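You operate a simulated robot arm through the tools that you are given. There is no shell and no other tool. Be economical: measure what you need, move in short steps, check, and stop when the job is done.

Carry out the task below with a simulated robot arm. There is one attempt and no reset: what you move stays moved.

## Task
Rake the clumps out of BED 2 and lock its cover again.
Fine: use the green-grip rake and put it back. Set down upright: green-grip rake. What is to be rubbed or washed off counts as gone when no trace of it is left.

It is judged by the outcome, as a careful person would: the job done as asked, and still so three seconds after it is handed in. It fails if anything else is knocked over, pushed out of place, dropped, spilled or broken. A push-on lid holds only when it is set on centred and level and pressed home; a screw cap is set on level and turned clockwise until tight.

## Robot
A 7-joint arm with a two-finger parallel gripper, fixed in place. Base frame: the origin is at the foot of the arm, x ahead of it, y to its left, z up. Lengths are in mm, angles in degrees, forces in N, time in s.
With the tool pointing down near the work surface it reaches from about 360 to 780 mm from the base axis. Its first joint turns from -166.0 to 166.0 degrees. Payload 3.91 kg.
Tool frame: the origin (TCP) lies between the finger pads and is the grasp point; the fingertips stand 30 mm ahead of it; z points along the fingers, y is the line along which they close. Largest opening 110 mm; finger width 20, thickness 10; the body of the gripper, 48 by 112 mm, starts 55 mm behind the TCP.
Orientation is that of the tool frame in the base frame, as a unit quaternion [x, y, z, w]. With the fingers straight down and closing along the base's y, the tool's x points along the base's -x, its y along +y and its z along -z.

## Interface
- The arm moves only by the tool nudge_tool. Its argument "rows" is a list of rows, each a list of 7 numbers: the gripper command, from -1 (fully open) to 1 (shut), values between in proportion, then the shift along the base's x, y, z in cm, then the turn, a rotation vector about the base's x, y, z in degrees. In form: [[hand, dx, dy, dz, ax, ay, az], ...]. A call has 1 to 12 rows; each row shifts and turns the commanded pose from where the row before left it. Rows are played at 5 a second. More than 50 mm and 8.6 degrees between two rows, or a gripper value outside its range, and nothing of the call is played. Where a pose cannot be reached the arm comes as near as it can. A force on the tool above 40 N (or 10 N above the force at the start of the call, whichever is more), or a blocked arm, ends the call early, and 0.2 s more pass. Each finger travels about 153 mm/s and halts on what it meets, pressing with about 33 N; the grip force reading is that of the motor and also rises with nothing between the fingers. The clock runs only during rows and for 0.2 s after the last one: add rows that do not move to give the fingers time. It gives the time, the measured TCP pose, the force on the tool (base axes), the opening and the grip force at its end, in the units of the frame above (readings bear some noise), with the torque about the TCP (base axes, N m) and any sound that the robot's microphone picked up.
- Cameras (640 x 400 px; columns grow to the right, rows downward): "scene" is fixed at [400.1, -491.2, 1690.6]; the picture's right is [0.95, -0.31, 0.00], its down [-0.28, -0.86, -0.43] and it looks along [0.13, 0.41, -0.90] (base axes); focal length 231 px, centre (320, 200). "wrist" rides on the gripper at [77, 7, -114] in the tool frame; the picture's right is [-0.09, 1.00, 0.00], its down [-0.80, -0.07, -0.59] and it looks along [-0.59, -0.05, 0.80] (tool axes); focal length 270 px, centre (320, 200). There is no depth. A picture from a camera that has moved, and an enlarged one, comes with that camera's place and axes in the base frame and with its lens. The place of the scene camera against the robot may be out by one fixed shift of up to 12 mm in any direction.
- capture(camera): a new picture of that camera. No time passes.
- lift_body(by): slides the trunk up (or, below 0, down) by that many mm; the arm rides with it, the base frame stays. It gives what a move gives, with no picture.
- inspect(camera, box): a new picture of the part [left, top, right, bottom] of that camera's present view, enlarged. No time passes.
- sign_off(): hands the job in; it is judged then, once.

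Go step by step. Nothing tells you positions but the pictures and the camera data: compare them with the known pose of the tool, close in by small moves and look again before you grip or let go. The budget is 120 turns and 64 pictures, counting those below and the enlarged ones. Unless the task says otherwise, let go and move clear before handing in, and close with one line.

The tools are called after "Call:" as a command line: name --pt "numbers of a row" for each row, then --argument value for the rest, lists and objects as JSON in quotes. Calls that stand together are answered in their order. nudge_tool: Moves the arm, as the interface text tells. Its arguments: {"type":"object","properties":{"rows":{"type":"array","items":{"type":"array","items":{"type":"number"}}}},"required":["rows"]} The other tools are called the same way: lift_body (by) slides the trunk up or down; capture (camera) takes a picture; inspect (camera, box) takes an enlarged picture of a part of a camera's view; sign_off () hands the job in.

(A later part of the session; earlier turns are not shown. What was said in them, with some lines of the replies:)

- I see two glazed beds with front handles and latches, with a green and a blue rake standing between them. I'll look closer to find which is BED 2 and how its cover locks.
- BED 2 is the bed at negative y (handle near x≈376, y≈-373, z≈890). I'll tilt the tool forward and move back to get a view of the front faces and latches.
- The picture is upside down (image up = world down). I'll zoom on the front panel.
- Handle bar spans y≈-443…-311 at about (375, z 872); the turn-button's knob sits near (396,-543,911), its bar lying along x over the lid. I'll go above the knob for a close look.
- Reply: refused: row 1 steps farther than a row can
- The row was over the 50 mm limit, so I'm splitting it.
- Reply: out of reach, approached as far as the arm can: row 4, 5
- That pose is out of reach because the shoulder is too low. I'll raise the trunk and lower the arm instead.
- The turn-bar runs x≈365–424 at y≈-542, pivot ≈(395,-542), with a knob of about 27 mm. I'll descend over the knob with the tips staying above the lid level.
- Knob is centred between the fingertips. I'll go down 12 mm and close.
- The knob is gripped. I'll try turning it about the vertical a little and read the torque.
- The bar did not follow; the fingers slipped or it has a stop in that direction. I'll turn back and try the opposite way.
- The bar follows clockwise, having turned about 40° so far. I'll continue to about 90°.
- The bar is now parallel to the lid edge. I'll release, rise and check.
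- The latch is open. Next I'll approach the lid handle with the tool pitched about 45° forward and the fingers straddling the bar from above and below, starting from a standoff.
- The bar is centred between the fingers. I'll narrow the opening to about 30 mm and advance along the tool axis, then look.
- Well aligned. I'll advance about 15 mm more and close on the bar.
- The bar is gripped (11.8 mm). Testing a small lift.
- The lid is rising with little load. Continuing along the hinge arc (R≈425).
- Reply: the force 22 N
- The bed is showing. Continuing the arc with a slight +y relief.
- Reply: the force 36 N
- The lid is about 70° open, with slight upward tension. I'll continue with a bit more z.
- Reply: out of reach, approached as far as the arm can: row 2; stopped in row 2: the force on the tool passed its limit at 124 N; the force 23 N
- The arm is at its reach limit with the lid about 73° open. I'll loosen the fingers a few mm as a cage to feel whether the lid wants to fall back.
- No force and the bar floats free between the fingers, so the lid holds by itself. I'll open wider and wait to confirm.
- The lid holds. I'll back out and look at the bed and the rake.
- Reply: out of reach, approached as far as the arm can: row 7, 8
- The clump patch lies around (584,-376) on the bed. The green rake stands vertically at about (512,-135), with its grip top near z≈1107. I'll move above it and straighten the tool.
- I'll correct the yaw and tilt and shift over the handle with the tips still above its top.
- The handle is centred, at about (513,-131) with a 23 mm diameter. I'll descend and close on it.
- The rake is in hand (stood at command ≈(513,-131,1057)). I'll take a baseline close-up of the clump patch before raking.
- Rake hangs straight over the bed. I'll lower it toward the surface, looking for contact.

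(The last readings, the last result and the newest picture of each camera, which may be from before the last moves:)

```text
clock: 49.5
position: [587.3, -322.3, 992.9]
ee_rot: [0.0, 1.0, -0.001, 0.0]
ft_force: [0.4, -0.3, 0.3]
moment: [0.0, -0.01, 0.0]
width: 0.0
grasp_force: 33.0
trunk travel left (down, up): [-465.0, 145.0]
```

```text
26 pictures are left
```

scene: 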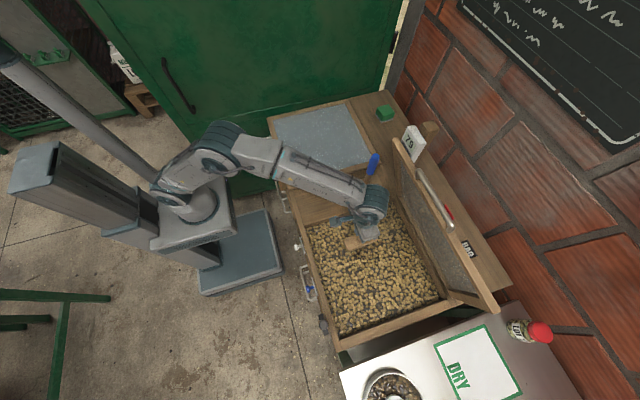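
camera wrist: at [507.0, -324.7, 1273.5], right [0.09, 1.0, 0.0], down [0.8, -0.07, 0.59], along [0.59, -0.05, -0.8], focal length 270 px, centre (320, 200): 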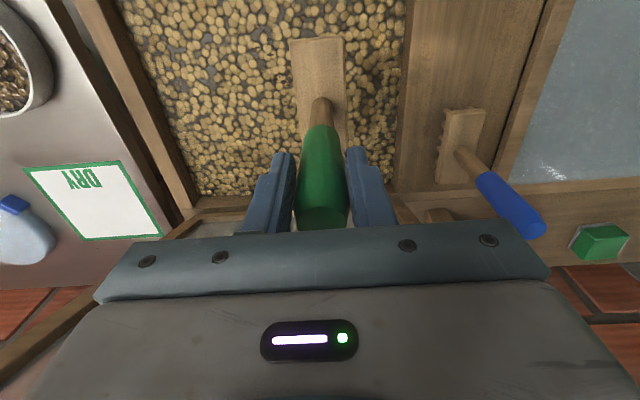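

The gripper shows 0 width: the rake slipped from the fingers on contact, which was earlier than I expected. I'll look before doing anything.

Call:
capture --camera "wrist"

Call:
inspect --camera "scene" --box '[310, 170, 430, 270]'

```text
25 pictures are left
camera wrist: at [510.6, -315.5, 1108.0], right [0.09, 1.0, 0.0], down [0.8, -0.07, 0.59], along [0.59, -0.05, -0.81], focal length 270 px, centre (320, 200)
```

wrist: 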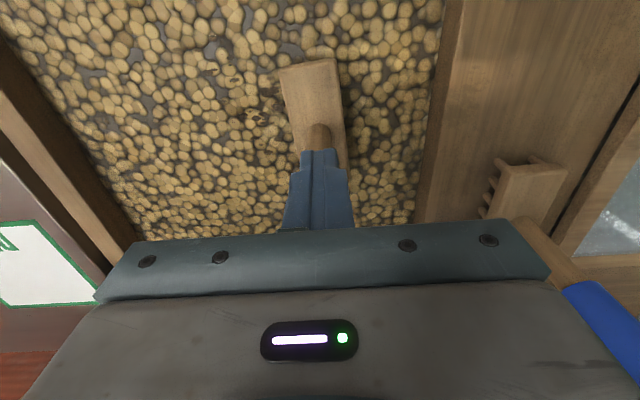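

```text
4.00 times, centred on (370, 220) of scene
camera zoom: at [400.1, -491.2, 1690.6], right [0.95, -0.31, 0.0], down [-0.28, -0.86, -0.43], along [0.13, 0.41, -0.9], focal length 924 px, centre (120, 120)
```

zoom: 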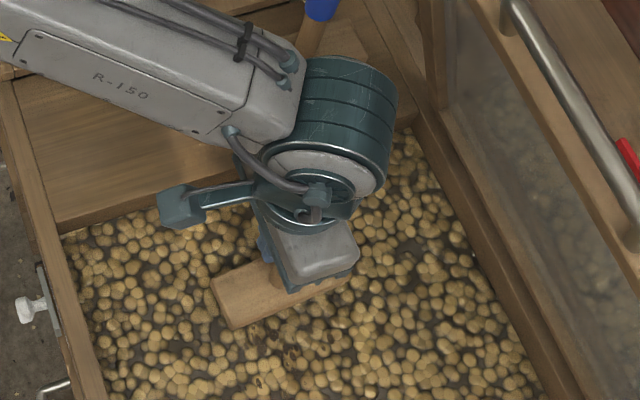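

The rake is standing upright in the bed at about x≈615, and the fingers ended up on its -x side; I had gripped it off-axis in x. I'll back off in -x, rise and look.

Call:
nudge_tool --pt "1 -1 0 0 0 0 0" --pt "1 -1 0 0.5 0 0 0" --pt "1 0 0 4 0 0 0" --pt "1 0 0 4 0 0 0" --pt "1 0 0 4 0 0 0" --pt "-0.2 0 0 2 0 0 0" --pt "-0.2 0 0 0 0 0 0"

Call:
capture --camera "wrist"

```text
clock: 51.1
position: [565.6, -321.9, 1142.1]
ee_rot: [0.001, 1.0, -0.001, 0.0]
ft_force: [0.9, 0.1, -0.9]
moment: [-0.02, -0.01, 0.02]
width: 65.8
grasp_force: 0.0
trunk travel left (down, up): [-465.0, 145.0]
```

```text
23 pictures are left
camera wrist: at [489.4, -314.0, 1256.4], right [0.09, 1.0, 0.0], down [0.8, -0.07, 0.59], along [0.59, -0.06, -0.8], focal length 270 px, centre (320, 200)
```

wrist: 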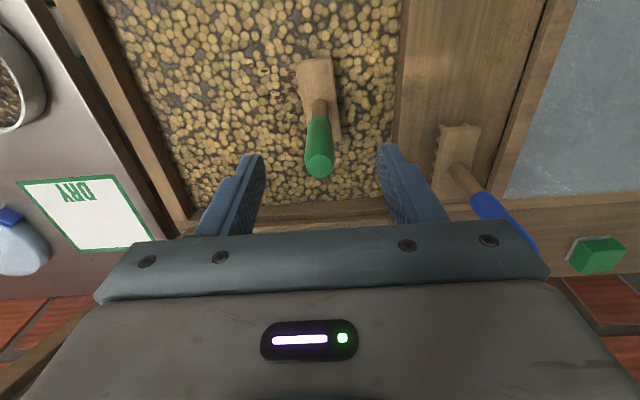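

It stands upright at about (613,-327), top near z≈1030. I'll position above it and verify alignment before regripping deeper and on-axis.

Call:
nudge_tool --pt "-0.2 2.4 -0.3 0 0 0 0" --pt "-0.2 2.3 -0.2 0 0 0 0" --pt "-0.2 0 0 -3 0 0 0" --pt "-0.2 0 0 -2.7 0 0 0" --pt "-0.2 0 0 0 0 0 0"

Call:
inspect --camera "wrist" --box '[200, 50, 440, 230]'

```text
clock: 52.3
position: [613.0, -326.8, 1083.5]
ee_rot: [0.0, 1.0, -0.002, 0.0]
ft_force: [0.3, 0.3, -0.2]
moment: [-0.02, -0.01, 0.02]
width: 66.1
grasp_force: 0.0
trunk travel left (down, up): [-465.0, 145.0]
```

```text
2.22 times, centred on (320, 140) of wrist
camera zoom: at [535.8, -319.5, 1198.5], right [0.09, 1.0, 0.0], down [0.8, -0.07, 0.59], along [0.59, -0.06, -0.8], focal length 601 px, centre (320, 333)
```

zoom: 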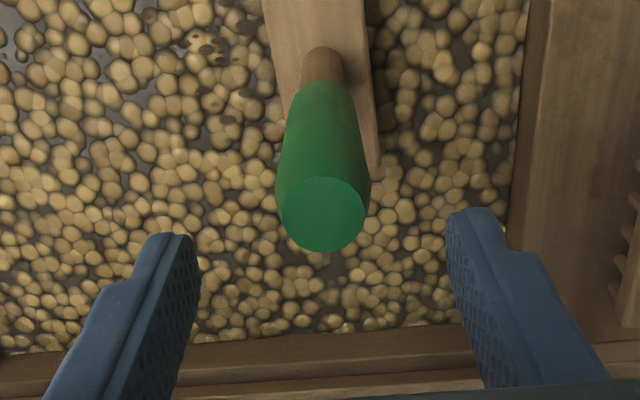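

Top is at about (620,-328,1018). I'll shift +7 mm in x, descend to z≈988 and close.

Call:
nudge_tool --pt "-0.2 0.7 -0.1 0 0 0 0" --pt "-0.2 0 0 -4 0 0 0" --pt "-0.2 0 0 -4 0 0 0" --pt "-0.2 0 0 -1.5 0 0 0" --pt "0.2 0 0 0 0 0 0" --pt "0.2 0 0 0 0 0 0"

Call:
inspect --camera "wrist" --box '[200, 50, 440, 230]'

```text
clock: 53.7
position: [622.3, -326.6, 987.9]
ee_rot: [0.0, 1.0, -0.001, -0.001]
ft_force: [1.0, -0.9, 0.2]
moment: [0.02, 0.02, 0.0]
width: 44.0
grasp_force: 0.1
trunk travel left (down, up): [-465.0, 145.0]
```

```text
2.22 times, centred on (320, 140) of wrist
camera zoom: at [545.0, -319.6, 1104.1], right [0.09, 1.0, 0.0], down [0.8, -0.07, 0.59], along [0.59, -0.05, -0.8], focal length 601 px, centre (320, 333)
```

zoom: 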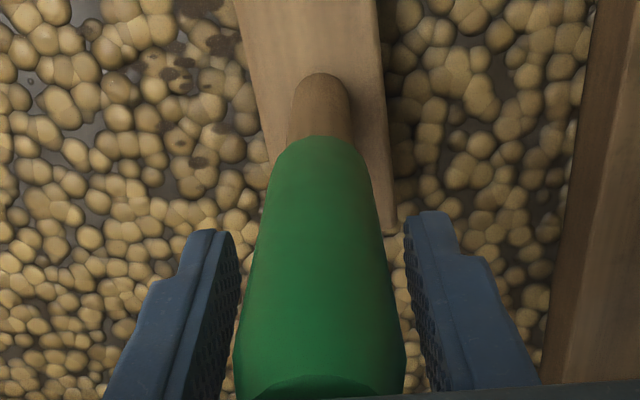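

Handle is between the fingers, roughly on-axis. I'll trim x by -2.5 mm and close.

Call:
nudge_tool --pt "0.2 -0.25 0 0 0 0 0" --pt "0.5 0 0 0 0 0 0" --pt "1 0 0 0 0 0 0" --pt "1 0 0 0 0 0 0" --pt "1 0 0 0 0 0 0"

Call:
inspect --camera "wrist" --box '[200, 50, 440, 230]'

```text
clock: 54.9
position: [618.9, -325.1, 989.3]
ee_rot: [0.0, 1.0, -0.002, 0.0]
ft_force: [0.4, 1.2, 1.7]
moment: [0.11, -0.22, 0.02]
width: 29.1
grasp_force: 33.0
trunk travel left (down, up): [-465.0, 145.0]
```

```text
2.22 times, centred on (320, 140) of wrist
camera zoom: at [542.4, -319.4, 1103.9], right [0.09, 1.0, 0.0], down [0.8, -0.07, 0.6], along [0.59, -0.05, -0.8], focal length 601 px, centre (320, 333)
```

zoom: 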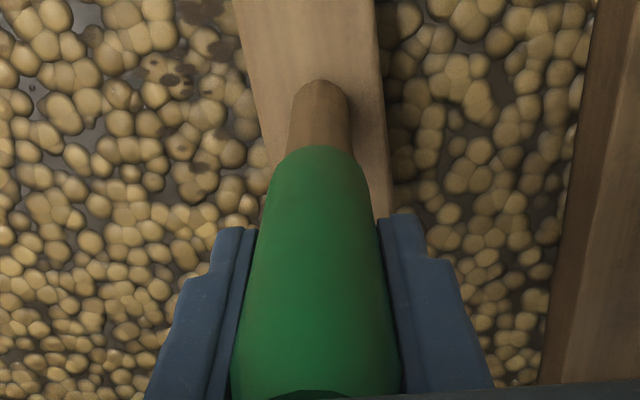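

The grip is solid now; the clump spots lie around x 560–640, y -355…-400. First stroke towards -y at the resting height.

Call:
nudge_tool --pt "1 0 -1 0 0 0 0" --pt "1 0 -1.5 0 0 0 0" --pt "1 0 -1.5 0 0 0 0" --pt "1 0 -1.5 0 0 0 0" --pt "1 0 -1.5 0 0 0 0" --pt "1 0 -1.5 0 0 0 0" --pt "1 0 -1.5 0 0 0 0" --pt "1 0 0 0 0 0 0"

Call:
inspect --camera "wrist" --box '[160, 20, 480, 220]'

```text
clock: 56.7
position: [618.3, -428.4, 988.5]
ee_rot: [0.001, 1.0, -0.002, -0.001]
ft_force: [0.9, 2.4, 4.3]
moment: [0.15, -0.3, 0.0]
width: 29.3
grasp_force: 32.3
trunk travel left (down, up): [-465.0, 145.0]
```

```text
2.00 times, centred on (320, 120) of wrist
camera zoom: at [541.8, -420.9, 1103.9], right [0.09, 1.0, 0.0], down [0.8, -0.07, 0.59], along [0.59, -0.06, -0.8], focal length 541 px, centre (320, 360)
```

zoom: 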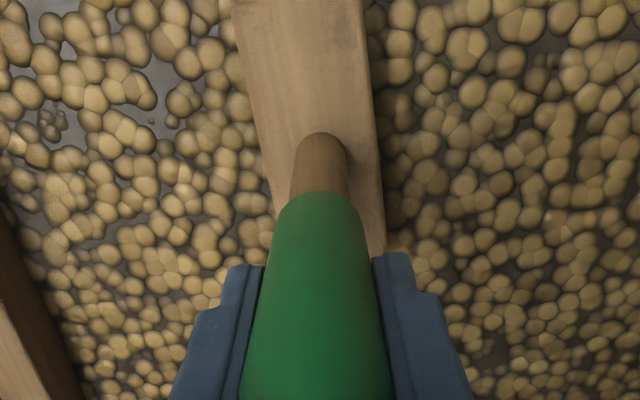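

The passed swath looks clean. I'll shift 40 mm in -x and stroke back.

Call:
nudge_tool --pt "1 -2 0 0 0 0 0" --pt "1 -2 0 0 0 0 0" --pt "1 0 1.5 0 0 0 0" --pt "1 0 1.5 0 0 0 0" --pt "1 0 1.5 0 0 0 0" --pt "1 0 1.5 0 0 0 0" --pt "1 0 1.5 0 0 0 0" --pt "1 0 1.5 0 0 0 0" --pt "1 0 1.5 0 0 0 0" --pt "1 0 0 0 0 0 0"

Call:
capture --camera "wrist"

```text
clock: 58.9
position: [580.1, -321.9, 990.1]
ee_rot: [0.001, 1.0, -0.002, 0.0]
ft_force: [-0.8, -0.6, 0.7]
moment: [-0.03, -0.02, -0.02]
width: 29.2
grasp_force: 33.0
trunk travel left (down, up): [-465.0, 145.0]
```

```text
18 pictures are left
camera wrist: at [503.5, -315.1, 1104.6], right [0.09, 1.0, 0.0], down [0.8, -0.07, 0.59], along [0.59, -0.06, -0.8], focal length 270 px, centre (320, 200)
```

wrist: 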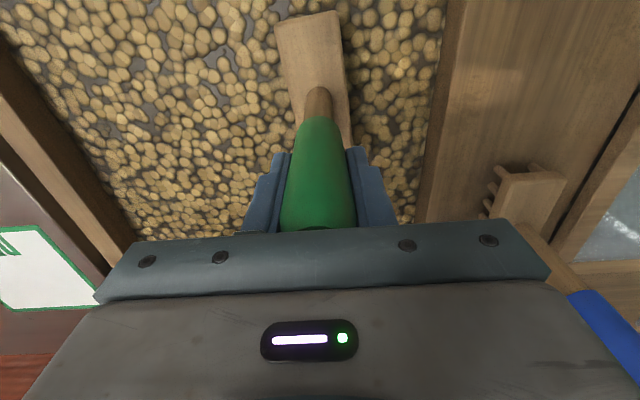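

Call:
inspect --camera "wrist" --box '[110, 0, 310, 170]'

```text
2.35 times, centred on (210, 85) of wrist
camera zoom: at [503.5, -315.1, 1104.6], right [0.09, 1.0, 0.0], down [0.8, -0.07, 0.59], along [0.59, -0.06, -0.8], focal length 636 px, centre (579, 471)
```

zoom: 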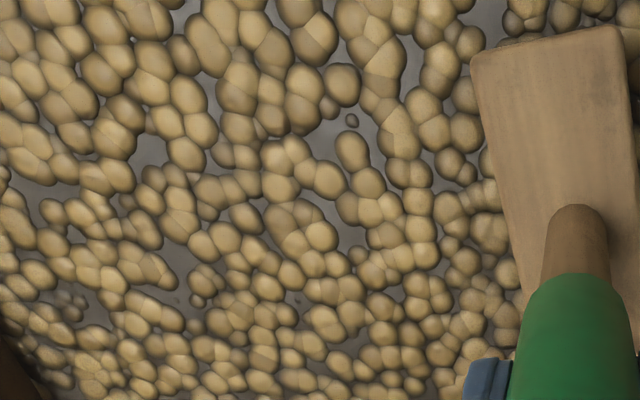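

It looks clean here. The lower-x, far-y fringe (to about (545,-425)) needs covering too, so I'll stroke at x≈555 out to y≈-455 and back.

Call:
nudge_tool --pt "1 -2.5 0 0 0 0 0" --pt "1 0 -2 -0.1 0 0 0" --pt "1 0 -2 0 0 0 0" --pt "1 0 -2 0 0 0 0" --pt "1 0 -2 0 0 0 0" --pt "1 0 -2 0 0 0 0" --pt "1 0 -2 0 0 0 0" --pt "1 0 -1.5 0 0 0 0" --pt "1 2 0 0 0 0 0" --pt "1 2 0 0 0 0 0" --pt "1 0 0 0 0 0 0"

Call:
nudge_tool --pt "1 0 2 0 0 0 0" --pt "1 0 2 0 0 0 0" --pt "1 0 2 0 0 0 0" --pt "1 0 2 0 0 0 0" --pt "1 0 2 0 0 0 0" --pt "1 0 2 0 0 0 0" --pt "1 0 1.5 0 0 0 0" --pt "1 0 0 4 0 0 0" --pt "1 -1 2 4 0 0 0" --pt "1 -2 3 3 0 0 0" --pt "1 -2 4 0 0 0 0" --pt "1 0 0 0 0 0 0"

Call:
inspect --camera "scene" --box '[320, 215, 410, 275]'

```text
clock: 61.3
position: [592.0, -457.5, 988.3]
ee_rot: [0.001, 1.0, -0.003, 0.002]
ft_force: [-1.0, -2.3, 9.0]
moment: [-0.09, 0.38, -0.04]
width: 29.1
grasp_force: 33.5
trunk travel left (down, up): [-465.0, 145.0]
```

```text
clock: 63.9
position: [543.6, -230.2, 1098.2]
ee_rot: [0.001, 1.0, -0.001, 0.001]
ft_force: [0.0, 0.1, -2.0]
moment: [0.0, -0.02, 0.02]
width: 28.9
grasp_force: 33.2
trunk travel left (down, up): [-465.0, 145.0]
```

```text
6.67 times, centred on (365, 245) of scene
camera zoom: at [400.1, -491.2, 1690.6], right [0.95, -0.31, 0.0], down [-0.28, -0.86, -0.43], along [0.13, 0.41, -0.9], focal length 1539 px, centre (20, -100)
```

zoom: 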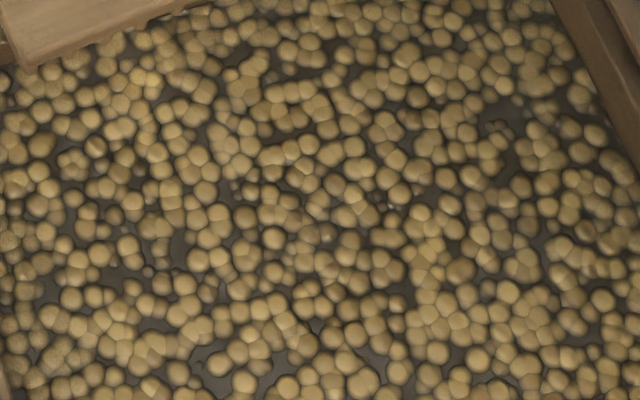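

The patch is gone here; one check of the whole bed for other clumps.

Call:
inspect --camera "scene" --box '[310, 235, 450, 335]'

```text
4.00 times, centred on (380, 285) of scene
camera zoom: at [400.1, -491.2, 1690.6], right [0.95, -0.31, 0.0], down [-0.28, -0.86, -0.43], along [0.13, 0.41, -0.9], focal length 924 px, centre (80, -140)
```

zoom: 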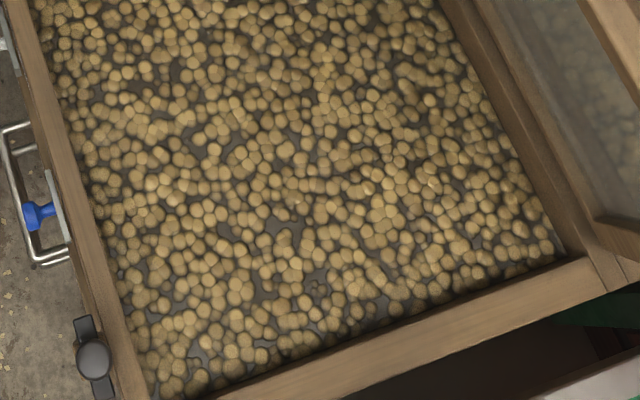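

The bed is clean. I'll carry the rake back over its spot and check alignment.

Call:
nudge_tool --pt "1 -0.7 3.3 0 0 0 0" --pt "1 -0.7 3.3 0 0 0 0" --pt "1 -0.7 3.3 -1 0 0 0" --pt "1 0 0 -1 0 0 0" --pt "1 0 0 0 0 0 0"

Call:
capture --camera "wrist"

```text
clock: 65.1
position: [523.1, -136.0, 1076.3]
ee_rot: [0.001, 1.0, -0.002, 0.0]
ft_force: [-0.4, -1.3, -2.3]
moment: [-0.02, -0.03, 0.01]
width: 29.2
grasp_force: 32.6
trunk travel left (down, up): [-465.0, 145.0]
```

```text
14 pictures are left
camera wrist: at [447.2, -129.5, 1191.7], right [0.09, 1.0, 0.0], down [0.8, -0.07, 0.59], along [0.59, -0.06, -0.8], focal length 270 px, centre (320, 200)
```

wrist: 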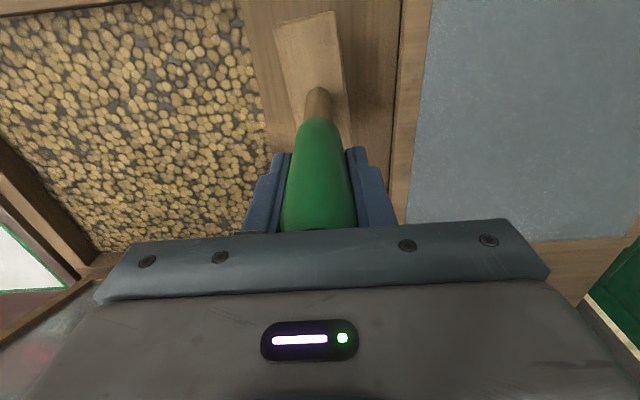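

Head is yawed about 7° relative to its original pose. I'll turn it by -7°, trim y, then lower slowly.

Call:
nudge_tool --pt "1 0 0.4 0 0 0 -7" --pt "1 0 0 -1.5 0 0 0" --pt "1 0 0 -1 0 0 0" --pt "1 0 0 0 0 0 0"

Call:
capture --camera "wrist"

```text
clock: 66.1
position: [523.1, -129.9, 1050.6]
ee_rot: [0.063, 0.998, -0.002, 0.0]
ft_force: [-0.3, -0.3, -2.4]
moment: [0.01, 0.01, 0.0]
width: 29.2
grasp_force: 32.8
trunk travel left (down, up): [-465.0, 145.0]
```

```text
13 pictures are left
camera wrist: at [448.6, -113.8, 1166.4], right [0.21, 0.98, 0.0], down [0.79, -0.17, 0.59], along [0.58, -0.13, -0.8], focal length 270 px, centre (320, 200)
```

wrist: 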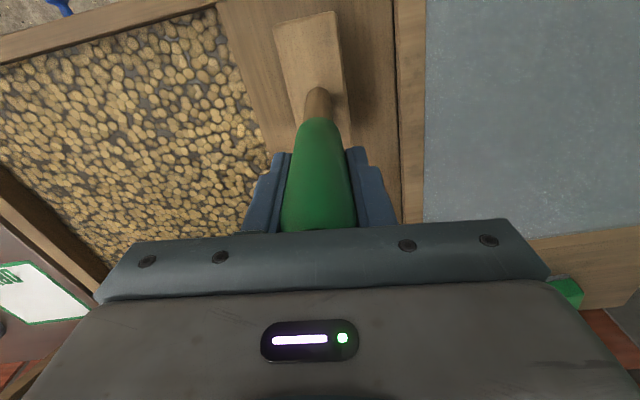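

Call:
nudge_tool --pt "1 0 0 -0.5 0 0 0" --pt "1 0 0 -0.5 0 0 0" --pt "1 0 0 -0.4 0 0 0" --pt "1 0 0 0 0 0 0"

```text
clock: 67.1
position: [523.2, -130.1, 1037.9]
ee_rot: [0.062, 0.998, -0.002, 0.0]
ft_force: [0.3, 0.3, -2.4]
moment: [-0.01, 0.0, 0.0]
width: 29.1
grasp_force: 32.4
trunk travel left (down, up): [-465.0, 145.0]
```

Call:
nudge_tool --pt "1 0 0 -0.3 0 0 0" --pt "1 0 0 -0.3 0 0 0" --pt "1 0 0 0 0 0 0"

```text
clock: 67.9
position: [523.2, -129.1, 1034.0]
ee_rot: [0.062, 0.998, -0.002, -0.001]
ft_force: [-0.1, 0.2, -2.6]
moment: [0.0, -0.03, 0.01]
width: 29.1
grasp_force: 33.0
trunk travel left (down, up): [-465.0, 145.0]
```

Call:
nudge_tool --pt "1 0 0 -0.3 0 0 0" --pt "1 0 0 -0.3 0 0 0" --pt "1 0 0 0 0 0 0"

```text
clock: 68.7
position: [522.2, -129.5, 1026.1]
ee_rot: [0.06, 0.998, -0.002, -0.001]
ft_force: [-0.2, 0.3, -2.6]
moment: [0.02, -0.06, 0.0]
width: 28.9
grasp_force: 33.1
trunk travel left (down, up): [-465.0, 145.0]
```

Call:
nudge_tool --pt "1 0 0 -0.3 0 0 0" --pt "1 0 0 -0.3 0 0 0" --pt "1 0 0 0 0 0 0"

Call:
inspect --camera "wrist" --box '[200, 0, 440, 190]'

```text
clock: 69.5
position: [523.1, -129.3, 1023.6]
ee_rot: [0.062, 0.998, -0.001, 0.003]
ft_force: [2.3, -2.7, 29.3]
moment: [0.25, 0.75, -0.1]
width: 29.3
grasp_force: 32.7
trunk travel left (down, up): [-465.0, 145.0]
```

```text
2.11 times, centred on (320, 95) of wrist
camera zoom: at [446.6, -112.8, 1137.7], right [0.21, 0.98, 0.0], down [0.78, -0.17, 0.6], along [0.59, -0.13, -0.8], focal length 569 px, centre (320, 421)
```

zoom: 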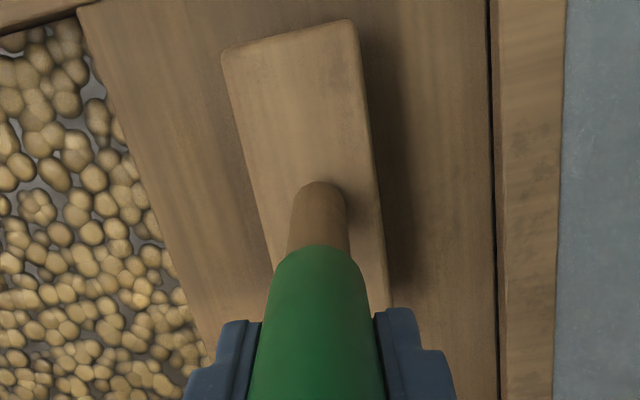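

The rake has touched down, centred on the plank and about 3 mm short in x. I'll ease up, trim x, and settle it with light contact.

Call:
nudge_tool --pt "1 0 0 0.8 0 0 0" --pt "1 0.3 0 0 0 0 0" --pt "1 0 0 -0.5 0 0 0" --pt "1 0 0 0 0 0 0"

```text
clock: 70.5
position: [525.1, -128.1, 1023.4]
ee_rot: [0.061, 0.998, -0.001, 0.0]
ft_force: [-0.4, -0.4, -2.6]
moment: [0.0, 0.0, -0.01]
width: 29.1
grasp_force: 32.8
trunk travel left (down, up): [-465.0, 145.0]
```

Call:
nudge_tool --pt "1 0 0 -0.15 0 0 0" --pt "1 0 0 0 0 0 0"

```text
clock: 71.1
position: [525.8, -128.7, 1023.1]
ee_rot: [0.061, 0.998, -0.002, 0.001]
ft_force: [-0.5, -0.5, 5.4]
moment: [0.18, 0.47, -0.04]
width: 29.1
grasp_force: 33.0
trunk travel left (down, up): [-465.0, 145.0]
```

Light contact. I'll open and rise straight up.

Call:
nudge_tool --pt "0.4 0 0 0 0 0 0" --pt "0.2 0 0 0 0 0 0" --pt "0 0 0 0 0 0 0" --pt "0 0 0 2 0 0 0" --pt "0 0 0 4 0 0 0" --pt "0 0 0 4 0 0 0" --pt "0 0 0 4 0 0 0" --pt "0 0 0 0 0 0 0"

Call:
capture --camera "wrist"

```text
clock: 72.9
position: [526.6, -131.0, 1161.4]
ee_rot: [0.061, 0.998, -0.001, 0.0]
ft_force: [0.6, -0.4, -0.5]
moment: [-0.02, 0.0, 0.0]
width: 54.9
grasp_force: 0.0
trunk travel left (down, up): [-465.0, 145.0]
```

```text
11 pictures are left
camera wrist: at [451.3, -114.7, 1275.7], right [0.21, 0.98, 0.0], down [0.79, -0.17, 0.59], along [0.58, -0.13, -0.8], focal length 270 px, centre (320, 200)
```

wrist: 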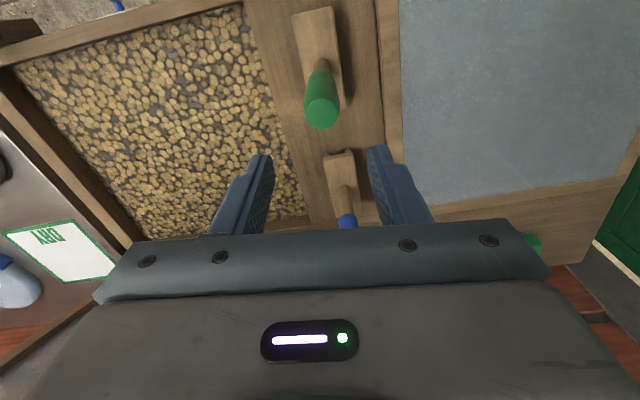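

The rake is back upright in its place. Now I'll turn and pitch the tool to re-approach the open lid's handle (bar ≈(680,-371,1278)).

Call:
nudge_tool --pt "-0.2 0 -2 0.8 0 0 -8" --pt "-0.2 0 -2.2 0.8 0 0 -8" --pt "-0.2 0 -2.2 0.8 0 0 -8" --pt "-0.2 0 -2.2 0.8 0 0 -8" --pt "-0.2 0 -2.2 0.8 0 0 -8" --pt "-0.2 0 -2.2 0.8 0 0 -8" --pt "-0.2 0.5 -2.2 0.8 0 0 -8" --pt "-0.2 0.5 -2.2 0.8 0 0 -8" --pt "-0.2 0.5 -2.2 0.8 0 0 -8" --pt "-0.2 0.5 -2.2 0.8 0 0 -8" --pt "-0.2 0.5 -2.2 0.8 0 0 -3" --pt "-0.2 0 0 0 0 0 0"

Call:
nudge_tool --pt "-0.2 1 0 1.4 0 -8 0" --pt "-0.2 1 0 1.4 0 -8 0" --pt "-0.2 1 0 1.4 0 -8 0" --pt "-0.2 1 0 1.4 0 -8 0" --pt "-0.2 1 0 1.4 0 -8 0" --pt "-0.2 1 0 1.4 0 -5 0" --pt "-0.2 0 0 0 0 0 0"

Call:
capture --camera "wrist"

```text
clock: 75.5
position: [546.5, -340.7, 1241.7]
ee_rot: [0.681, 0.732, -0.003, -0.001]
ft_force: [0.7, -0.3, -0.2]
moment: [-0.01, 0.0, -0.01]
width: 66.1
grasp_force: 0.0
out of reach, approached as far as the arm can: row 10, 11
trunk travel left (down, up): [-465.0, 145.0]
```

```text
clock: 77.1
position: [606.1, -340.9, 1323.8]
ee_rot: [0.63, 0.677, 0.258, 0.279]
ft_force: [0.1, 1.0, -0.6]
moment: [0.04, 0.0, 0.01]
width: 66.3
grasp_force: 0.1
trunk travel left (down, up): [-465.0, 145.0]
```

```text
10 pictures are left
camera wrist: at [526.9, -263.4, 1406.2], right [0.71, -0.01, 0.7], down [-0.43, -0.8, 0.42], along [0.56, -0.6, -0.58], focal length 270 px, centre (320, 200)
```

wrist: 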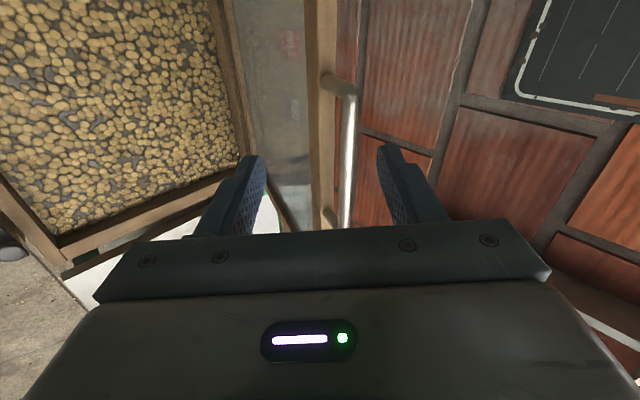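

The bar is between the fingers but off by about 20 mm; I'll shift along the closing direction and y, then advance most of the way and look.

Call:
nudge_tool --pt "-0.2 1.3 -1.5 1.3 0 0 0" --pt "0 0 -1.5 0 0 0 0" --pt "0.2 1.5 0 -1.5 0 0 0" --pt "0.2 1.5 0 -1.5 0 0 0" --pt "0.2 0 0 0 0 0 0"

Call:
capture --camera "wrist"

```text
clock: 78.3
position: [650.1, -372.6, 1307.8]
ee_rot: [0.63, 0.678, 0.257, 0.279]
ft_force: [0.6, -0.6, -0.4]
moment: [0.02, 0.01, 0.01]
width: 43.9
grasp_force: 0.1
trunk travel left (down, up): [-465.0, 145.0]
```

```text
9 pictures are left
camera wrist: at [570.8, -295.8, 1390.5], right [0.71, -0.01, 0.7], down [-0.43, -0.8, 0.42], along [0.56, -0.6, -0.58], focal length 270 px, centre (320, 200)
```

wrist: 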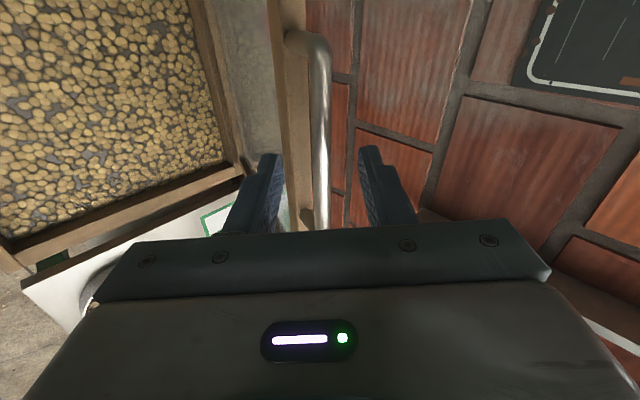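

Centred. I'll advance 15 mm each way and close.

Call:
nudge_tool --pt "0.2 1.4 0 -1.5 0 0 0" --pt "0.6 0 0 0 0 0 0" --pt "1 0 0 0 0 0 0" --pt "1 0 0 0 0 0 0"

```text
clock: 79.3
position: [663.8, -371.3, 1293.5]
ee_rot: [0.63, 0.678, 0.258, 0.279]
ft_force: [-1.7, 1.4, 1.8]
moment: [0.72, -0.01, -0.64]
width: 12.7
grasp_force: 44.7
trunk travel left (down, up): [-465.0, 145.0]
```

Handle gripped. Lowering the lid along the reverse arc.

Call:
nudge_tool --pt "1 -3.85 0 -1.38 0 0 0" --pt "1 -3.71 0 -1.75 0 0 0" --pt "1 -3.52 0 -2.09 0 0 0" --pt "1 0 0 0 0 0 0"

```text
clock: 80.3
position: [554.7, -370.7, 1237.9]
ee_rot: [0.63, 0.678, 0.257, 0.278]
ft_force: [1.2, 9.1, -8.6]
moment: [1.34, 0.03, -0.01]
width: 13.1
grasp_force: 44.7
trunk travel left (down, up): [-465.0, 145.0]
```

Call:
nudge_tool --pt "1 -3.3 0 -2.43 0 0 0" --pt "1 -3.06 0 -2.72 0 0 0" --pt "1 -2.78 0 -3.01 0 0 0" --pt "1 -2.48 0 -3.26 0 0 0" --pt "1 0 0 0 0 0 0"

```text
clock: 81.7
position: [438.8, -370.7, 1122.4]
ee_rot: [0.632, 0.677, 0.258, 0.275]
ft_force: [23.7, -6.6, -19.5]
moment: [0.48, -0.06, -0.92]
width: 12.7
grasp_force: 44.5
trunk travel left (down, up): [-465.0, 145.0]
stopped in row 5: the force on the tool passed its limit at 40 N (the readings are from after the stop); the commanded pose is now the measured one
```

Some radial tension built up. I'll loosen the grip to relax it, regrip, and continue slowly.

Call:
nudge_tool --pt "0.65 0 0 0 0 0 0" --pt "0.65 0 0 0 0 0 0" --pt "1 0 0 0 0 0 0" --pt "1 0 0 0 0 0 0" --pt "1 -1.0 0 -1.75 0 0 0" --pt "1 -1.0 0 -1.75 0 0 0" --pt "1 -1.65 0 -3.6 0 0 0" --pt "1 0 0 0 0 0 0"

Call:
capture --camera "wrist"

```text
clock: 83.5
position: [395.0, -370.3, 1051.5]
ee_rot: [0.631, 0.676, 0.257, 0.279]
ft_force: [-6.2, 2.3, 1.6]
moment: [1.0, 0.03, -0.29]
width: 12.8
grasp_force: 45.0
trunk travel left (down, up): [-465.0, 145.0]
```

```text
8 pictures are left
camera wrist: at [316.0, -291.8, 1135.9], right [0.71, -0.02, 0.7], down [-0.43, -0.8, 0.42], along [0.56, -0.6, -0.58], focal length 270 px, centre (320, 200)
```

wrist: 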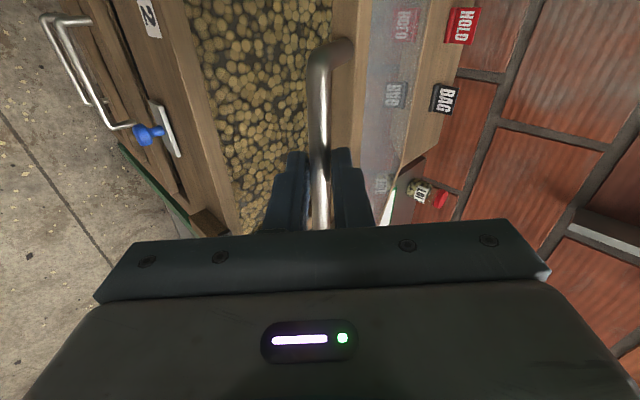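

Call:
nudge_tool --pt "1 -1.4 0 -3.3 0 0 0" --pt "1 -1.08 0 -3.95 0 0 0" --pt "1 -0.69 0 -4.0 0 0 0" --pt "1 -0.28 0 -3.0 0 0 0" --pt "1 0 0 0 0 0 0"

```text
clock: 84.7
position: [360.9, -368.6, 910.5]
ee_rot: [0.631, 0.677, 0.258, 0.277]
ft_force: [-9.5, -14.1, -2.5]
moment: [0.48, 0.2, -0.79]
width: 12.6
grasp_force: 45.6
trunk travel left (down, up): [-465.0, 145.0]
```

Call:
nudge_tool --pt "1 0 -0.1 -1 0 0 0" --pt "1 0 0 -0.8 0 0 0" --pt "1 0 0 -0.5 0 0 0" --pt "1 0 0 -0.5 0 0 0" --pt "1 0 0 0 0 0 0"

```text
clock: 85.9
position: [358.4, -369.1, 884.0]
ee_rot: [0.63, 0.677, 0.258, 0.277]
ft_force: [-21.2, 7.3, -2.3]
moment: [1.15, 0.37, -0.19]
width: 12.7
grasp_force: 44.7
trunk travel left (down, up): [-465.0, 145.0]
```

Call:
nudge_tool --pt "1 0.1 0 -0.3 0 0 0" --pt "1 0 0 -0.3 0 0 0" --pt "1 0 0 0 0 0 0"

Call:
inspect --camera "wrist" --box '[160, 0, 480, 200]'

```text
clock: 86.5
position: [360.2, -368.8, 883.3]
ee_rot: [0.63, 0.676, 0.259, 0.281]
ft_force: [-20.9, 10.3, 22.3]
moment: [0.95, -0.01, -0.44]
width: 12.7
grasp_force: 44.2
trunk travel left (down, up): [-465.0, 145.0]
stopped in row 2: the force on the tool passed its limit at 42 N (the readings are from after the stop); the commanded pose is now the measured one
```

```text
2.00 times, centred on (320, 100) of wrist
camera zoom: at [280.4, -291.6, 966.2], right [0.71, -0.02, 0.71], down [-0.43, -0.8, 0.41], along [0.56, -0.6, -0.57], focal length 541 px, centre (320, 400)
```

zoom: 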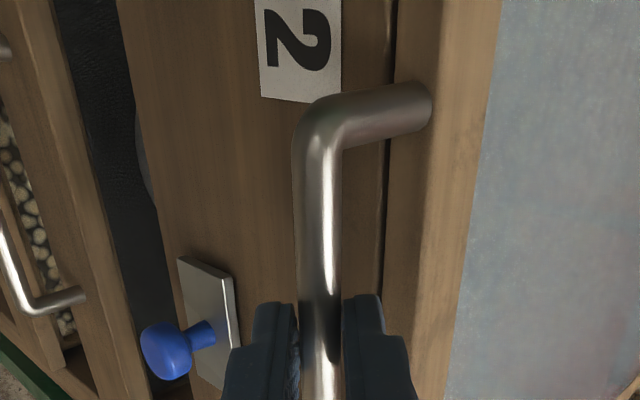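

The lid is fully down. I'll release, back away, straighten the tool and go above the latch knob.

Call:
nudge_tool --pt "0.4 0 0 0 0 0 0" --pt "0.3 0 0 0 0 0 0" --pt "0.3 -2 0 2 0 0 0" --pt "0.3 -2.5 0 2.5 0 0 0" --pt "0.3 0 -2 4 0 0 6" --pt "0.3 0.5 -2 3 0 8 0" --pt "0.3 1 -2 2 0 8 0" --pt "0.3 1.3 -2.5 2 0 8 0" --pt "0.3 1.5 -2.5 0 0 8 0" --pt "0.3 1.7 -3 0 0 8 0" --pt "0.3 2 -3.3 0 0 4.5 0" --pt "0.3 0 0 0 0 0 0"

```text
clock: 89.1
position: [399.4, -544.8, 1038.3]
ee_rot: [0.653, 0.756, 0.027, -0.023]
ft_force: [0.1, -0.7, 0.5]
moment: [0.02, 0.02, 0.04]
width: 38.3
grasp_force: 0.0
trunk travel left (down, up): [-465.0, 145.0]
```

Call:
nudge_tool --pt "-0.1 -0.35 0.25 -3 -4.05 0 0" --pt "-0.1 0 0 -4 0 0 0" --pt "-0.1 0 0 0 0 0 0"

Call:
capture --camera "wrist"

```text
clock: 89.9
position: [392.1, -542.9, 967.5]
ee_rot: [0.653, 0.757, 0.001, 0.0]
ft_force: [-1.1, -0.2, 0.0]
moment: [0.02, 0.0, 0.01]
width: 60.4
grasp_force: 0.0
trunk travel left (down, up): [-465.0, 145.0]
```

```text
6 pictures are left
camera wrist: at [387.8, -465.5, 1081.8], right [1.0, 0.06, 0.0], down [0.05, -0.8, 0.59], along [0.04, -0.59, -0.8], focal length 270 px, centre (320, 200)
```

wrist: 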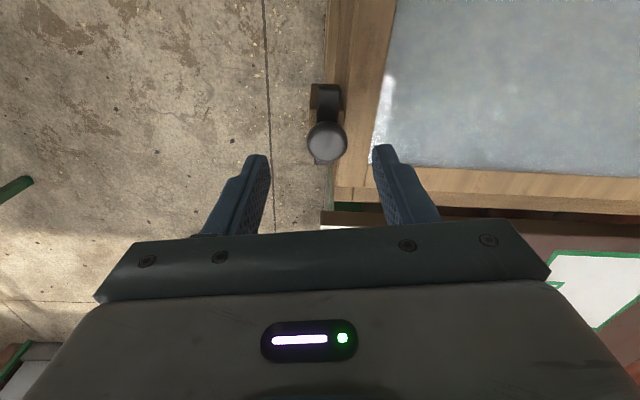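

Knob is centred (about 4 mm +x). I'll narrow, descend and grip.

Call:
nudge_tool --pt "0.2 0.4 0.05 0 0 0 0" --pt "0.2 0 0 -2.5 0 0 0" --pt "0.2 0 0 -1.1 0 0 0" --pt "1 0 0 0 0 0 0" --pt "1 0 0 0 0 0 0" --pt "1 0 0 0 0 0 0"

```text
clock: 91.3
position: [397.1, -541.6, 930.8]
ee_rot: [0.653, 0.757, 0.001, 0.0]
ft_force: [-3.4, 2.0, 1.5]
moment: [0.25, 0.13, 0.0]
width: 27.4
grasp_force: 45.3
trunk travel left (down, up): [-465.0, 145.0]
```

Gripped. Turning counter-clockwise (+) by about 90° back to the locked stop.

Call:
nudge_tool --pt "1 0 0 0 0 0 8" --pt "1 0 0 0 0 0 8" --pt "1 0 0 0 0 0 8" --pt "1 0 0 0 0 0 8" --pt "1 0 0 0 0 0 8" --pt "1 0 0 0 0 0 8" --pt "1 0 0 0 0 0 8" --pt "1 0 0 0 0 0 8" --pt "1 0 0 0 0 0 8" --pt "1 0 0 0 0 0 8" --pt "1 0 0 0 0 0 0"

Call:
nudge_tool --pt "1 0 0 0 0 0 8" --pt "1 0 0 0 0 0 6" --pt "1 0 0 0 0 0 0"

Call:
inspect --camera "wrist" --box '[200, 40, 440, 190]'

```text
clock: 93.7
position: [396.8, -543.5, 930.9]
ee_rot: [0.014, 1.0, -0.001, 0.0]
ft_force: [-7.8, -24.8, 18.8]
moment: [-0.85, 0.63, 0.02]
width: 27.6
grasp_force: 45.5
trunk travel left (down, up): [-465.0, 145.0]
```

```text
clock: 94.5
position: [397.5, -544.3, 931.0]
ee_rot: [-0.108, 0.994, 0.0, 0.0]
ft_force: [-10.7, -25.7, 20.9]
moment: [-0.54, 0.14, -0.45]
width: 27.2
grasp_force: 44.8
trunk travel left (down, up): [-465.0, 145.0]
```

```text
2.67 times, centred on (320, 115) of wrist
camera zoom: at [320.3, -553.0, 1045.6], right [-0.13, 0.99, 0.0], down [0.8, 0.1, 0.6], along [0.59, 0.08, -0.8], focal length 721 px, centre (320, 427)
```

zoom: 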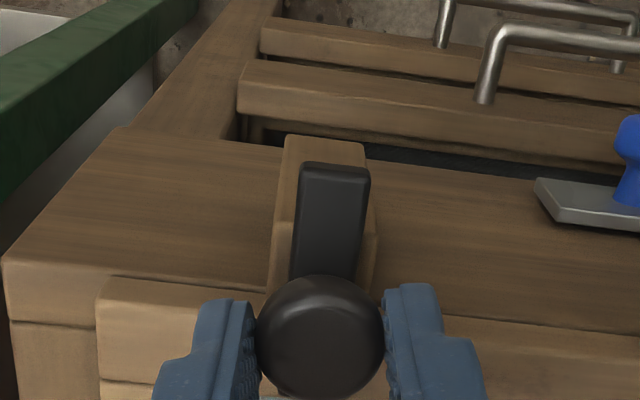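

The stop torque is reached and the bar lies aligned over the lid. Releasing and rising for a final look.

Call:
nudge_tool --pt "0.3 0 0 0 0 0 0" --pt "0.1 0 0 0 0 0 0" --pt "0.1 0 0 2 0 0 0" --pt "0.1 0 0 4 0 0 0" --pt "0.1 0 0 5 0 0 0" --pt "0.1 -2 2 4 0 0 0" --pt "0.1 -4 3 0 0 0 0" --pt "0.1 0 0 0 0 0 0"

Call:
capture --camera "wrist"

Call:
capture --camera "scene"

```text
clock: 96.3
position: [333.9, -492.5, 1082.5]
ee_rot: [-0.109, 0.994, 0.002, -0.001]
ft_force: [1.1, -0.2, -0.4]
moment: [0.02, 0.0, -0.02]
width: 49.4
grasp_force: 0.2
trunk travel left (down, up): [-465.0, 145.0]
```

```text
4 pictures are left
camera wrist: at [257.5, -502.5, 1197.2], right [-0.13, 0.99, 0.0], down [0.8, 0.1, 0.59], along [0.59, 0.08, -0.8], focal length 270 px, centre (320, 200)
```

wrist: 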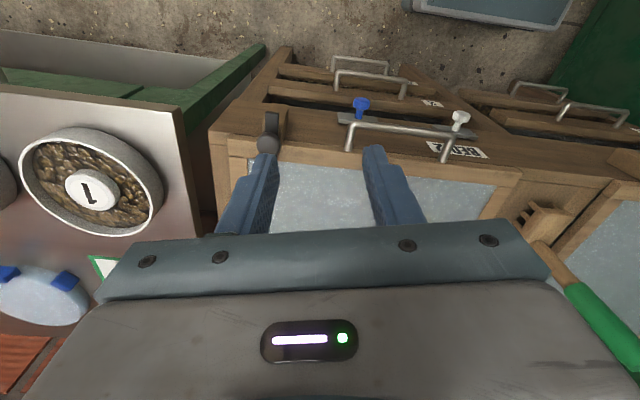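

```text
3 pictures are left
```

scene: 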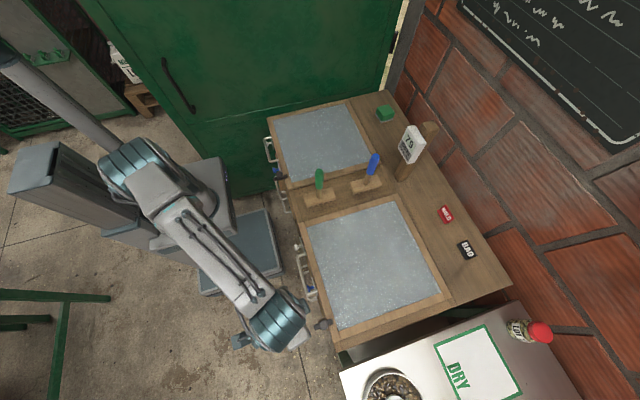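

The cover is shut, the rake is in its original spot and nothing else has moved. One close-up of the latch and rake.

Call:
inspect --camera "scene" --box '[280, 160, 480, 340]'

Call:
inspect --camera "wrist" --box '[200, 80, 360, 190]'

```text
2.22 times, centred on (380, 250) of scene
camera zoom: at [400.1, -491.2, 1690.6], right [0.95, -0.31, 0.0], down [-0.28, -0.86, -0.43], along [0.13, 0.41, -0.9], focal length 513 px, centre (187, 89)
```

zoom: 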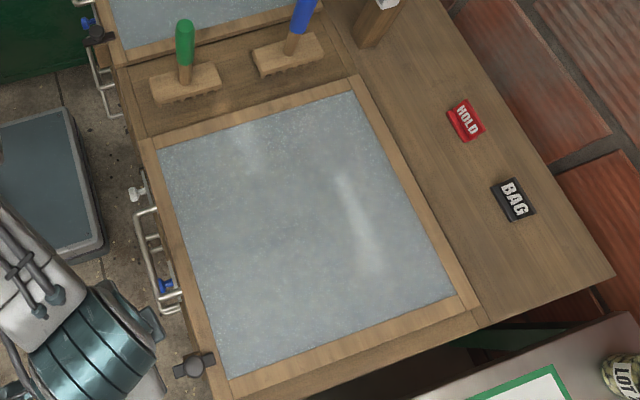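

```text
3.64 times, centred on (280, 135) of wrist
camera zoom: at [257.5, -502.5, 1197.2], right [-0.13, 0.99, 0.0], down [0.8, 0.1, 0.59], along [0.59, 0.08, -0.8], focal length 983 px, centre (466, 436)
```

zoom: 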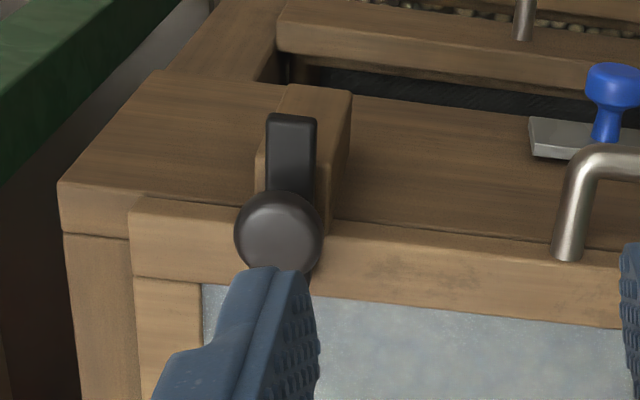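

The latch bar lies over the lid, the cover is flush and the green rake stands where it was, so I'm handing in.

Call:
sign_off

```text
The job is handed in.
```

BED 2 is raked with no trace of the clumps left in the pictures, its cover is shut and latched, and the green-grip rake is upright in its place; the rake slipped from the gripper once inside the bed but stayed standing.
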